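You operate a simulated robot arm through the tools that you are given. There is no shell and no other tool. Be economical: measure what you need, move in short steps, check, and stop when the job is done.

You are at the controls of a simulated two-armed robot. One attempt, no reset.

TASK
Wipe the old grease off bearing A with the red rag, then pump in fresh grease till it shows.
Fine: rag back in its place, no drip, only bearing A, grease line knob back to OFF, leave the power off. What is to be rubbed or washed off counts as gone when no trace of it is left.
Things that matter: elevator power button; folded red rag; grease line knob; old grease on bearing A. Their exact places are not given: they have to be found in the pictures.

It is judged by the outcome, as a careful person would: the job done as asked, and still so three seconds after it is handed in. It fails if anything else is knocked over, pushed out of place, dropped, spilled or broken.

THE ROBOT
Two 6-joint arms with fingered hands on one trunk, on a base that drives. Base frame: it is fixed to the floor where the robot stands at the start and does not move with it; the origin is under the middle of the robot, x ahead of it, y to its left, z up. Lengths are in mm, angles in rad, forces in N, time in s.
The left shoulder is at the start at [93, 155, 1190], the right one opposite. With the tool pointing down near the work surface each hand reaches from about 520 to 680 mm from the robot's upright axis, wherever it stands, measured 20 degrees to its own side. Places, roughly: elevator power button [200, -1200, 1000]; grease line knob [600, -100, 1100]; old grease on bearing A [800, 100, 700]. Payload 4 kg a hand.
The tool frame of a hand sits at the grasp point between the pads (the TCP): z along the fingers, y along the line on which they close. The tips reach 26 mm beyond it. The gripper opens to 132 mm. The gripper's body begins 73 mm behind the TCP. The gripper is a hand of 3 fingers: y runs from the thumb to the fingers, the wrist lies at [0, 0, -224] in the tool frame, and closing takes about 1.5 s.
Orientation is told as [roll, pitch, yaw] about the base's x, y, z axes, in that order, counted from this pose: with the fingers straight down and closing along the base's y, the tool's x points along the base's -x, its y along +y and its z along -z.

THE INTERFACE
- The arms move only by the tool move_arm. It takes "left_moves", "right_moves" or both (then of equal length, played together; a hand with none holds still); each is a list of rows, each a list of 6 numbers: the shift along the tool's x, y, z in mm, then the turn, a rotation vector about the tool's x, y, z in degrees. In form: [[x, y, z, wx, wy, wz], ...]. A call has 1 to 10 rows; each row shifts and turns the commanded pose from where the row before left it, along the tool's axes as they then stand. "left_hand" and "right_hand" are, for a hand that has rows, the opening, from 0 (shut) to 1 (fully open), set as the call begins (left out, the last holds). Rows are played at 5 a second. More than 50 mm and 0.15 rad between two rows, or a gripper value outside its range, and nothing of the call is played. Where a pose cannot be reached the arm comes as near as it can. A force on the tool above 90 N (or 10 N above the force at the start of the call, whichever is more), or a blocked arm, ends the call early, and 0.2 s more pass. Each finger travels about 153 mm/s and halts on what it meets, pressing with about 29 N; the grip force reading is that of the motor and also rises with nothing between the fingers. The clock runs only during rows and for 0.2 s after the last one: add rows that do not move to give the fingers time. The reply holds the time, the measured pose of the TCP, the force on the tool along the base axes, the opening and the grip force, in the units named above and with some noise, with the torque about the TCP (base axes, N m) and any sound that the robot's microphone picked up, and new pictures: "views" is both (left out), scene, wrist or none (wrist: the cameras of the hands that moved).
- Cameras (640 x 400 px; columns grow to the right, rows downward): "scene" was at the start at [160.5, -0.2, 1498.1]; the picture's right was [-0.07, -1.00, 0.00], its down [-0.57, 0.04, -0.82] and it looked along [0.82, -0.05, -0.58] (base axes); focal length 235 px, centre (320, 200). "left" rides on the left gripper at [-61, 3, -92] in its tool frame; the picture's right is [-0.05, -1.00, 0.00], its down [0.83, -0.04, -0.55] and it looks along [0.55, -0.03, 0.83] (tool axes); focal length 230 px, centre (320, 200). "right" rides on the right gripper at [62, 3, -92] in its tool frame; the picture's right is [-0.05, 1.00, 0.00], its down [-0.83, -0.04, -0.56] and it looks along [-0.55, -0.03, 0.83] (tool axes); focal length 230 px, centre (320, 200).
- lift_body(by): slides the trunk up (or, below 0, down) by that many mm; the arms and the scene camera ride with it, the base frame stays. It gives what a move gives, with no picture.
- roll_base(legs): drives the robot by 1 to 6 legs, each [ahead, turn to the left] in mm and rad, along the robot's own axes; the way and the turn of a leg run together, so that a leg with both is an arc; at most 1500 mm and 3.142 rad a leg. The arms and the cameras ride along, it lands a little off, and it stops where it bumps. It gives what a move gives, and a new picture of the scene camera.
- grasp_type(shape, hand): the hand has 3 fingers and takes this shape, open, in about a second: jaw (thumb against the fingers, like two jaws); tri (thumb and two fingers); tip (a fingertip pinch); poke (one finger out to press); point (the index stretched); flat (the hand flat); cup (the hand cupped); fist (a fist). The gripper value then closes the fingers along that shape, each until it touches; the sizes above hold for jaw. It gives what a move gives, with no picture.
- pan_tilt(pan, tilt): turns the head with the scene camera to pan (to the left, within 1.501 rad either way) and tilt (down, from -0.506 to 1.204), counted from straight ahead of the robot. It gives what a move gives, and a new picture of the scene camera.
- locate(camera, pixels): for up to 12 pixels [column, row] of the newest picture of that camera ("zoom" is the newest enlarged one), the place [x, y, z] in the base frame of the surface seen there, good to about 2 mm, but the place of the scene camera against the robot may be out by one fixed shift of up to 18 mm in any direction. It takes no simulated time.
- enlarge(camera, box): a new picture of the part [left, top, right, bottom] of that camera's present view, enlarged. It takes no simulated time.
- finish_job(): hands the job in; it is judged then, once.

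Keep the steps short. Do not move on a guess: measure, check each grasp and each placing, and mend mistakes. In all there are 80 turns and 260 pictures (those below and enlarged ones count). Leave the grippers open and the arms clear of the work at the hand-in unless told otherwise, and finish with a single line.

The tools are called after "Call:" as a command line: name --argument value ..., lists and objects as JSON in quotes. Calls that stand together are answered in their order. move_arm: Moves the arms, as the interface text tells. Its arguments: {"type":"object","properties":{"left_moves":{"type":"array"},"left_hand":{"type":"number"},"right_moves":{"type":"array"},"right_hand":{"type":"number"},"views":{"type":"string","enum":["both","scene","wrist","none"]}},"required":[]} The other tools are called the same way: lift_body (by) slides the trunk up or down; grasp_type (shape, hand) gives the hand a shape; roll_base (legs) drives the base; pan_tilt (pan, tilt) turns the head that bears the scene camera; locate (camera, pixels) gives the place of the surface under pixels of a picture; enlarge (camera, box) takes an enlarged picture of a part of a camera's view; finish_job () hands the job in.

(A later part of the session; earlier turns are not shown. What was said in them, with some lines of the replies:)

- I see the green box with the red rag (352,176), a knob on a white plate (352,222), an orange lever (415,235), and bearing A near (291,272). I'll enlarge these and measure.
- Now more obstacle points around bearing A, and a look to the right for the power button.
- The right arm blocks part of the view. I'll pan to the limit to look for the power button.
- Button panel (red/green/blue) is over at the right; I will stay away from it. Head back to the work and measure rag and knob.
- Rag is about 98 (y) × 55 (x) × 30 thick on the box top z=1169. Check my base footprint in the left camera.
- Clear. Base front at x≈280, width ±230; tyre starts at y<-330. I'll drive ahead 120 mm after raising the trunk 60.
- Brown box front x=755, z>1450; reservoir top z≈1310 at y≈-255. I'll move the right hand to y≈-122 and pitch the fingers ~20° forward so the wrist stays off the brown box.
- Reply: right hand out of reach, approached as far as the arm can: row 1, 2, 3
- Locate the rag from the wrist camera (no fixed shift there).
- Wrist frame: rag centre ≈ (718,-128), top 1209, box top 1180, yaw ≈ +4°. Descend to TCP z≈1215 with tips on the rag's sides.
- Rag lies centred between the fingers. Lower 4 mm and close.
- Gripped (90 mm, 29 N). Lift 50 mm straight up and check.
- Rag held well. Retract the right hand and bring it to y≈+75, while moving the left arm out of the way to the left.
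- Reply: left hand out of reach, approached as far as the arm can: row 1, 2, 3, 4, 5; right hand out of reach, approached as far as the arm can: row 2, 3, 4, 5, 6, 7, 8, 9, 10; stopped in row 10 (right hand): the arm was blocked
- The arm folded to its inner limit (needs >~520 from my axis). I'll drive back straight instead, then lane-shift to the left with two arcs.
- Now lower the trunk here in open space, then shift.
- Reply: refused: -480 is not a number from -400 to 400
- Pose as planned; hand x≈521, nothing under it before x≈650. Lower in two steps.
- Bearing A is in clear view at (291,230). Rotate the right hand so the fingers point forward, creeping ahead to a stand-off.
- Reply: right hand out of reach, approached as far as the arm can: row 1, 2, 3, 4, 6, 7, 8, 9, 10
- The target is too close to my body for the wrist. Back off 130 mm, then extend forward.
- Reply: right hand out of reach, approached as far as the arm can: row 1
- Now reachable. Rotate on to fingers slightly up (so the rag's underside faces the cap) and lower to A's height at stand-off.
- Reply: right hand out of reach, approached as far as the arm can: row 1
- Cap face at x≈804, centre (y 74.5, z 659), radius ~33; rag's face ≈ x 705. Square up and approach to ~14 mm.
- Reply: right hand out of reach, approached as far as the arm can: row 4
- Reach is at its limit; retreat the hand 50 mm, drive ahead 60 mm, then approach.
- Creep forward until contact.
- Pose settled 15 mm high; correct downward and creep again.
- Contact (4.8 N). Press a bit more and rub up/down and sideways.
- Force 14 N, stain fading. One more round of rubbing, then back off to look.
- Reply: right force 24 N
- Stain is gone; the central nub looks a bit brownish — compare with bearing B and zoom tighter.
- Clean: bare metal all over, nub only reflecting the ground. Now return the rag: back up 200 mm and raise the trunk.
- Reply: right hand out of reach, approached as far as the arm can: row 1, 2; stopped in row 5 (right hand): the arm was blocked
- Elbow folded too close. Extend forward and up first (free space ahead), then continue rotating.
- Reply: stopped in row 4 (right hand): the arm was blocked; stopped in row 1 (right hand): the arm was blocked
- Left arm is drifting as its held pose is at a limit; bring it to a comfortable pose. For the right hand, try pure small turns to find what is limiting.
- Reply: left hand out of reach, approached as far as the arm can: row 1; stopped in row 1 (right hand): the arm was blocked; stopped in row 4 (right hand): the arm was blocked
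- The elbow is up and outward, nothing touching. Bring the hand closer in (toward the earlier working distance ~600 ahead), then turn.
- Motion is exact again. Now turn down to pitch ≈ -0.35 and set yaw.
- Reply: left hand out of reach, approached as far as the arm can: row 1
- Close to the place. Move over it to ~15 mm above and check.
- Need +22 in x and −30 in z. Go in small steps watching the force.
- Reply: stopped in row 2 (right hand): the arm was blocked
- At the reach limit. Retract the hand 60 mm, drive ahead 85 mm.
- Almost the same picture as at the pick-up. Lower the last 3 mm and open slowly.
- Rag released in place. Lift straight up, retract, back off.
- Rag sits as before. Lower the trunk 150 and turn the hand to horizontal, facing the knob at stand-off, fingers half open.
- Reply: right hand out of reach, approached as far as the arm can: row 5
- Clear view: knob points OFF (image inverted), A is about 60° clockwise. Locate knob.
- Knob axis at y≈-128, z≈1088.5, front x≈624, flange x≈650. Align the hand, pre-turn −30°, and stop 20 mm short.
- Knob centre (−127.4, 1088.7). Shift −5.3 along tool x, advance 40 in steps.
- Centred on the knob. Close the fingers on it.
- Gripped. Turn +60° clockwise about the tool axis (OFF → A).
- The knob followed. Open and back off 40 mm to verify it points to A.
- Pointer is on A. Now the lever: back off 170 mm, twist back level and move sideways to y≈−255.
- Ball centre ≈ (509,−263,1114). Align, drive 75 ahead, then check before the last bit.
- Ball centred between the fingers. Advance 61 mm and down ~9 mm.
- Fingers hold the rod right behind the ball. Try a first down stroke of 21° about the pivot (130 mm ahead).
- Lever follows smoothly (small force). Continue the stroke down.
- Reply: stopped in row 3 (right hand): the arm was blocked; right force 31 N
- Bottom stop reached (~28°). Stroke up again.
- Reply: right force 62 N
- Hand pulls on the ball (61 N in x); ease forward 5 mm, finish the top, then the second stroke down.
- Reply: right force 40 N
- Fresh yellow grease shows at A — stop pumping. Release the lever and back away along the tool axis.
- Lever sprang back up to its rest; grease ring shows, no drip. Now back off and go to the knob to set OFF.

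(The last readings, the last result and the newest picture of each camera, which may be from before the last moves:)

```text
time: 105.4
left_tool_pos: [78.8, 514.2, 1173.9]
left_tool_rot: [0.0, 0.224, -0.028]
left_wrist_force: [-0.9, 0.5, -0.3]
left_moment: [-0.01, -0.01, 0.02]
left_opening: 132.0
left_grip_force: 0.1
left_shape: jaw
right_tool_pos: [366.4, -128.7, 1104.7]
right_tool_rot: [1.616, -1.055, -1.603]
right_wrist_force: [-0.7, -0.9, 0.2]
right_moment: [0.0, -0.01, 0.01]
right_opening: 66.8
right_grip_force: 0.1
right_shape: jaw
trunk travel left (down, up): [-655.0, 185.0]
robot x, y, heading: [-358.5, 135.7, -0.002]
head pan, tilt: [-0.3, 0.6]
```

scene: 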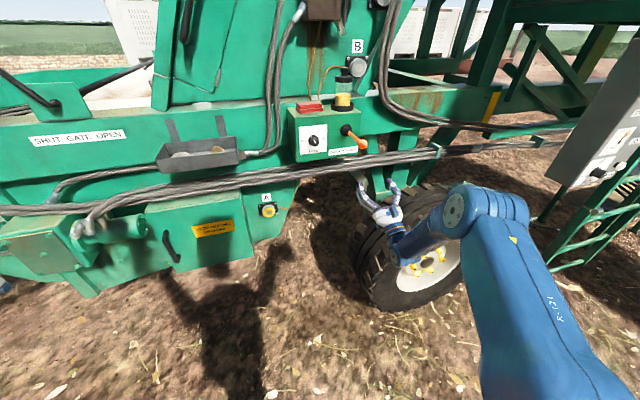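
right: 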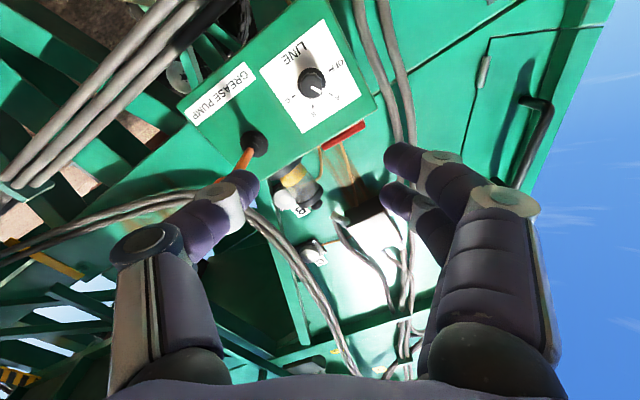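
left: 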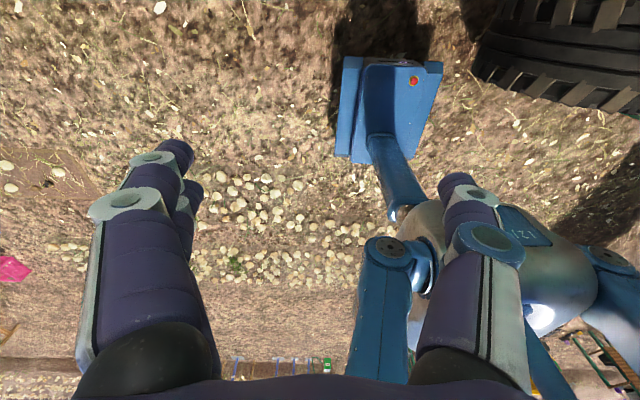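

Call:
roll_base --legs '[[190, 0]]'

Call:
move_arm --right_moves '[[0, 0, 0, 0, 0, 0]]' --views "wrist"

Call:
enlarge --camera "right" --box '[230, 60, 400, 220]'

```text
time: 107.0
left_tool_pos: [265.5, 513.2, 1174.4]
left_tool_rot: [0.0, 0.224, -0.027]
left_wrist_force: [0.4, -0.9, -0.6]
left_moment: [-0.04, 0.01, -0.01]
left_opening: 132.0
left_grip_force: 0.2
left_shape: jaw
right_tool_pos: [556.0, -126.4, 1104.8]
right_tool_rot: [1.616, -1.054, -1.604]
right_wrist_force: [0.1, 0.3, -0.3]
right_moment: [-0.02, 0.01, 0.05]
right_opening: 66.3
right_grip_force: 0.1
right_shape: jaw
trunk travel left (down, up): [-655.0, 185.0]
robot x, y, heading: [-168.8, 136.2, -0.002]
head pan, tilt: [-0.3, 0.6]
```

scene: 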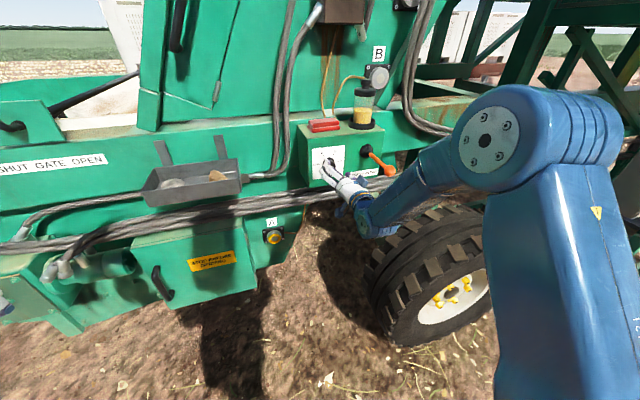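

```text
time: 107.4
left_tool_pos: [249.9, 512.3, 1153.7]
left_tool_rot: [0.001, 0.291, -0.03]
left_wrist_force: [-0.8, 0.2, -0.3]
left_moment: [-0.02, -0.03, -0.03]
left_opening: 132.0
left_grip_force: 0.0
left_shape: jaw
right_tool_pos: [536.7, -127.5, 1117.9]
right_tool_rot: [1.656, -1.053, -1.635]
right_wrist_force: [-0.4, 0.4, -0.3]
right_moment: [0.0, 0.0, 0.04]
right_opening: 66.1
right_grip_force: 0.1
right_shape: jaw
trunk travel left (down, up): [-655.0, 185.0]
robot x, y, heading: [-166.4, 137.6, -0.0]
head pan, tilt: [-0.3, 0.6]
```

right: 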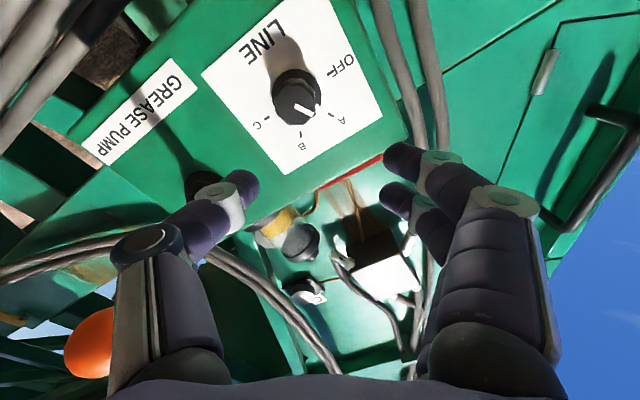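

```text
2.50 times, centred on (315, 140) of right
```

zoom: 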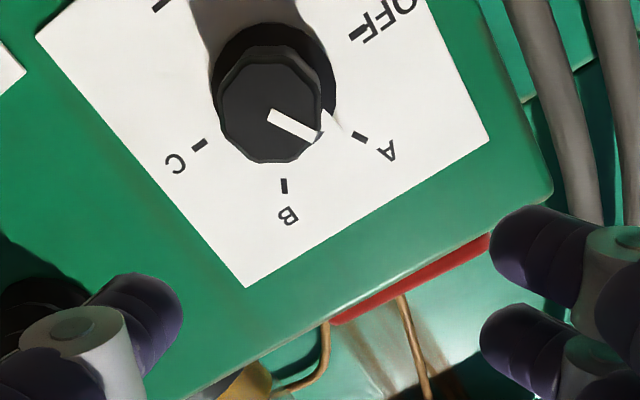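

Knob still at A. Align with its axis and advance.

Call:
move_arm --right_moves '[[13.4, -7.8, 10, 1.2, 2.1, 0], [13.4, -7.8, 15, 0, 0, 0], [0, 0, 15, 0, 0, 0], [0, 0, 0, 0, 0, 0]]' --views "none"

```text
time: 108.4
left_tool_pos: [251.2, 512.5, 1153.2]
left_tool_rot: [0.0, 0.289, -0.03]
left_wrist_force: [1.0, -0.6, -0.3]
left_moment: [-0.05, -0.02, -0.05]
left_opening: 132.0
left_grip_force: 0.0
left_shape: jaw
right_tool_pos: [577.8, -127.1, 1084.9]
right_tool_rot: [1.565, -1.053, -1.56]
right_wrist_force: [0.9, 0.2, -0.1]
right_moment: [0.02, -0.01, -0.01]
right_opening: 66.2
right_grip_force: 0.1
right_shape: jaw
trunk travel left (down, up): [-655.0, 185.0]
robot x, y, heading: [-168.3, 132.2, 0.001]
head pan, tilt: [-0.3, 0.6]
```

Call:
move_arm --right_moves '[[-3.9, 2.2, 12, 0, 0, 0], [0, 0, 15, 0, 0, 0], [0, 0, 15, 0, 0, 0], [0, 0, 0, 0, 0, 0]]' --views "wrist"

```text
time: 109.4
left_tool_pos: [252.2, 513.1, 1153.9]
left_tool_rot: [0.0, 0.288, -0.03]
left_wrist_force: [-0.1, -0.1, -0.3]
left_moment: [0.01, 0.0, 0.03]
left_opening: 131.9
left_grip_force: 0.0
left_shape: jaw
right_tool_pos: [621.6, -126.8, 1090.7]
right_tool_rot: [1.565, -1.055, -1.558]
right_wrist_force: [0.3, 1.1, -0.6]
right_moment: [-0.02, -0.02, 0.01]
right_opening: 66.1
right_grip_force: 0.0
right_shape: jaw
trunk travel left (down, up): [-655.0, 185.0]
robot x, y, heading: [-167.5, 136.2, -0.0]
head pan, tilt: [-0.3, 0.6]
```

right: 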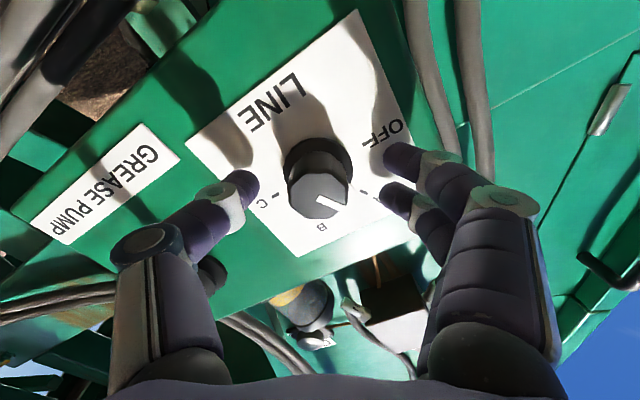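

Aligned. Grip, then turn −60° back to OFF.

Call:
move_arm --right_moves '[[0, 0, 0, 0, 0, 0], [0, 0, 0, 0, 0, 0], [0, 0, 0, 0, 0, 0], [0, 0, 0, 0, 0, 0], [0, 0, 0, 0, 0, 0]]' --right_hand 0 --views "none"

Call:
move_arm --right_moves '[[0, 0, 0, 0, 0, -7.5], [0, 0, 0, 0, 0, -7.5], [0, 0, 0, 0, 0, -7.5], [0, 0, 0, 0, 0, -7.5], [0, 0, 0, 0, 0, -7.5], [0, 0, 0, 0, 0, -7.5], [0, 0, 0, 0, 0, -7.5], [0, 0, 0, 0, 0, -7.5], [0, 0, 0, 0, 0, 0]]' --views "wrist"

```text
time: 110.6
left_tool_pos: [254.3, 513.2, 1153.7]
left_tool_rot: [0.001, 0.291, -0.03]
left_wrist_force: [0.4, -0.3, 0.5]
left_moment: [-0.02, -0.01, -0.01]
left_opening: 132.3
left_grip_force: 0.0
left_shape: jaw
right_tool_pos: [621.9, -128.5, 1089.0]
right_tool_rot: [1.563, -1.053, -1.557]
right_wrist_force: [1.5, 0.1, -1.0]
right_moment: [0.0, -0.01, 0.02]
right_opening: 22.9
right_grip_force: 28.6
right_shape: jaw
trunk travel left (down, up): [-655.0, 185.0]
robot x, y, heading: [-163.8, 137.1, -0.004]
head pan, tilt: [-0.3, 0.6]
```

```text
time: 112.6
left_tool_pos: [252.5, 512.8, 1153.4]
left_tool_rot: [0.001, 0.291, -0.031]
left_wrist_force: [-0.8, 0.1, 0.2]
left_moment: [-0.01, -0.02, 0.01]
left_opening: 132.2
left_grip_force: 0.1
left_shape: jaw
right_tool_pos: [623.6, -127.4, 1088.5]
right_tool_rot: [-1.564, -1.039, 1.573]
right_wrist_force: [6.9, -4.5, 0.1]
right_moment: [0.03, -0.04, -0.07]
right_opening: 22.6
right_grip_force: 28.6
right_shape: jaw
trunk travel left (down, up): [-655.0, 185.0]
robot x, y, heading: [-167.3, 133.1, 0.001]
head pan, tilt: [-0.3, 0.6]
```

right: 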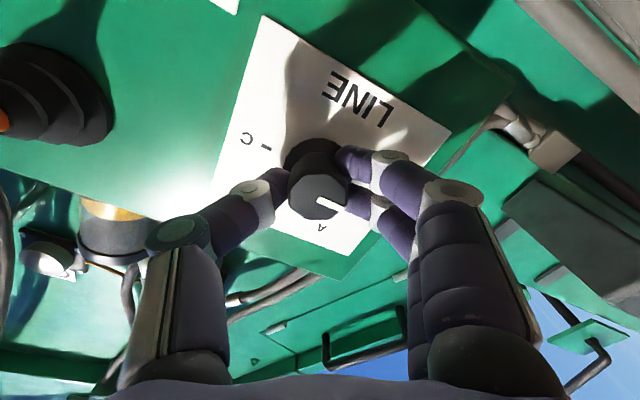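

Same picture as when it stood at OFF. Release, retreat, and check.

Call:
move_arm --right_moves '[[0, 0, 0, 0, 0, 0], [0, 0, 0, 0, 0, 0], [0, 0, -20, 0, 0, 0], [0, 0, -25, 0, 0, 0], [0, 0, 0, 0, 0, 0]]' --right_hand 0.5 --views "wrist"

Call:
enlarge --camera "right" --box '[250, 80, 400, 220]'

Call:
roll_base --legs '[[-200, 0]]'

Call:
enlarge --camera "scene" --box '[240, 80, 400, 240]'

```text
time: 113.8
left_tool_pos: [253.2, 512.2, 1153.6]
left_tool_rot: [0.0, 0.29, -0.029]
left_wrist_force: [0.0, -0.7, 0.8]
left_moment: [0.0, -0.03, 0.01]
left_opening: 132.1
left_grip_force: 0.0
left_shape: jaw
right_tool_pos: [576.5, -128.5, 1089.7]
right_tool_rot: [-1.563, -1.04, 1.573]
right_wrist_force: [0.0, 0.7, 0.5]
right_moment: [-0.03, 0.01, 0.0]
right_opening: 65.5
right_grip_force: 0.1
right_shape: jaw
trunk travel left (down, up): [-655.0, 185.0]
robot x, y, heading: [-165.4, 136.1, 0.001]
head pan, tilt: [-0.3, 0.6]
```

right: 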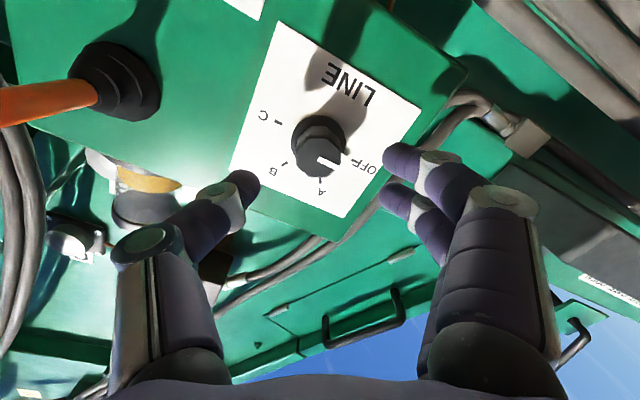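

```text
2.86 times, centred on (325, 150) of right
```

zoom: 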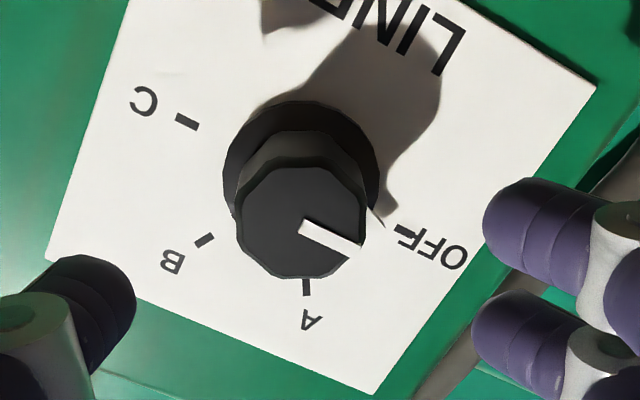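

```text
time: 115.4
left_tool_pos: [61.4, 513.4, 1167.5]
left_tool_rot: [-0.001, 0.269, -0.031]
left_wrist_force: [0.2, -0.8, 0.3]
left_moment: [0.03, 0.02, 0.01]
left_opening: 131.9
left_grip_force: 0.0
left_shape: jaw
right_tool_pos: [377.7, -128.0, 1088.9]
right_tool_rot: [-1.564, -1.039, 1.571]
right_wrist_force: [0.3, -0.1, 0.9]
right_moment: [-0.01, 0.01, -0.02]
right_opening: 65.6
right_grip_force: 0.1
right_shape: jaw
trunk travel left (down, up): [-655.0, 185.0]
robot x, y, heading: [-369.2, 138.4, -0.003]
head pan, tilt: [-0.3, 0.6]
```

scene: 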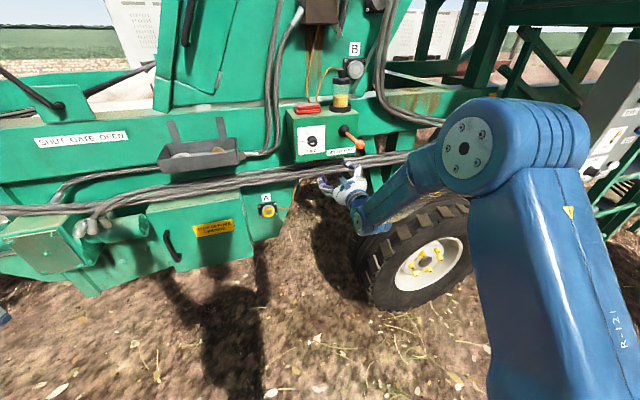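

```text
2.50 times, centred on (320, 160) of scene
```

zoom: 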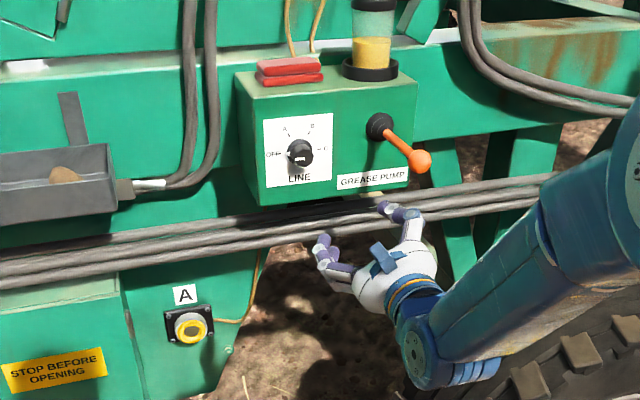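

Knob is back at OFF, rag in place, grease ring at A. Open the gripper fully and take a last look at the power panel and at A.

Call:
move_arm --right_moves '[[0, 0, 0, 0, 0, 0], [0, 0, 0, 0, 0, 0], [0, 0, 0, 0, 0, 0]]' --right_hand 1 --views "none"

Call:
enlarge --camera "scene" --box '[240, 185, 300, 235]'

Call:
pan_tilt --pan -0.8 --tilt 0.5

Call:
enlarge --camera "scene" --box '[320, 40, 500, 220]'

```text
time: 116.2
left_tool_pos: [43.0, 513.7, 1148.6]
left_tool_rot: [-0.005, 0.329, -0.031]
left_wrist_force: [-0.5, 0.1, 0.7]
left_moment: [-0.02, -0.03, -0.01]
left_opening: 132.0
left_grip_force: 0.1
left_shape: jaw
right_tool_pos: [356.8, -126.0, 1104.4]
right_tool_rot: [-1.603, -1.038, 1.607]
right_wrist_force: [0.5, 0.0, 0.3]
right_moment: [-0.02, 0.0, 0.0]
right_opening: 131.6
right_grip_force: 0.1
right_shape: jaw
trunk travel left (down, up): [-655.0, 185.0]
robot x, y, heading: [-366.5, 133.1, -0.008]
head pan, tilt: [-0.3, 0.6]
```

```text
8.00 times, centred on (270, 210) of scene
```

zoom: 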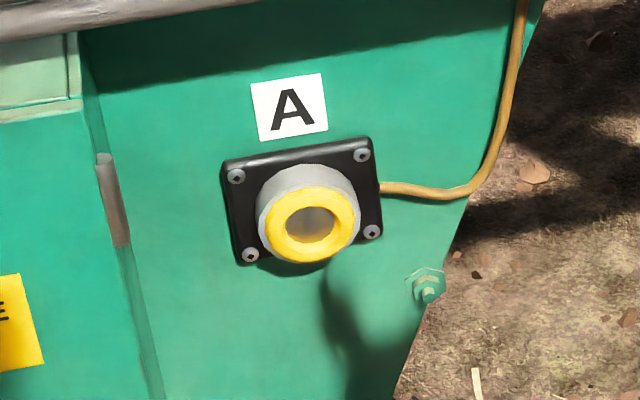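

```text
time: 117.1
left_tool_pos: [44.5, 513.4, 1148.6]
left_tool_rot: [-0.003, 0.333, -0.031]
left_wrist_force: [0.0, 0.1, 0.9]
left_moment: [0.03, -0.02, 0.01]
left_opening: 132.1
left_grip_force: 0.0
left_shape: jaw
right_tool_pos: [357.3, -127.7, 1103.8]
right_tool_rot: [-1.6, -1.04, 1.606]
right_wrist_force: [0.1, -1.3, -0.3]
right_moment: [0.02, -0.01, -0.02]
right_opening: 131.8
right_grip_force: 0.1
right_shape: jaw
trunk travel left (down, up): [-655.0, 185.0]
robot x, y, heading: [-366.5, 136.4, -0.008]
head pan, tilt: [-0.799, 0.499]
```

scene: 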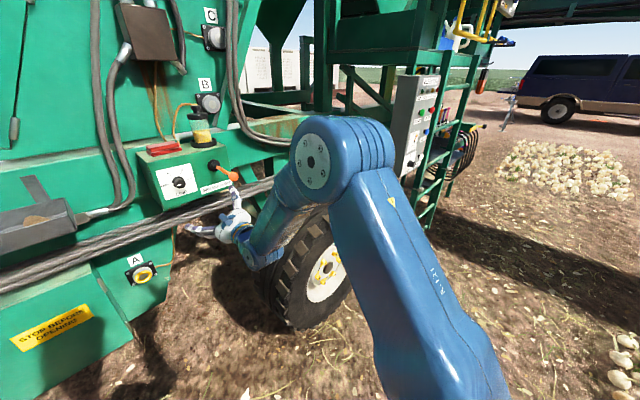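

```text
2.22 times, centred on (410, 130) of scene
```

zoom: 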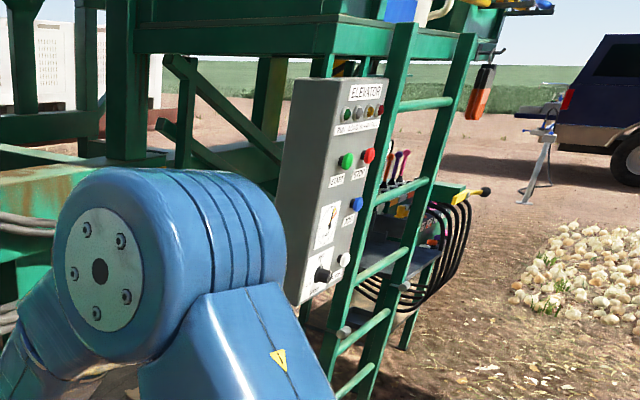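

The lamps on the elevator panel are dark and I haven't touched it. Everything else is in order, so I'm handing in.

Call:
finish_job

```text
The job is handed in.
```

Bearing A is wiped clean and fresh grease shows with no drip; the rag is back in place, the grease line knob is at OFF, and the power was never touched.
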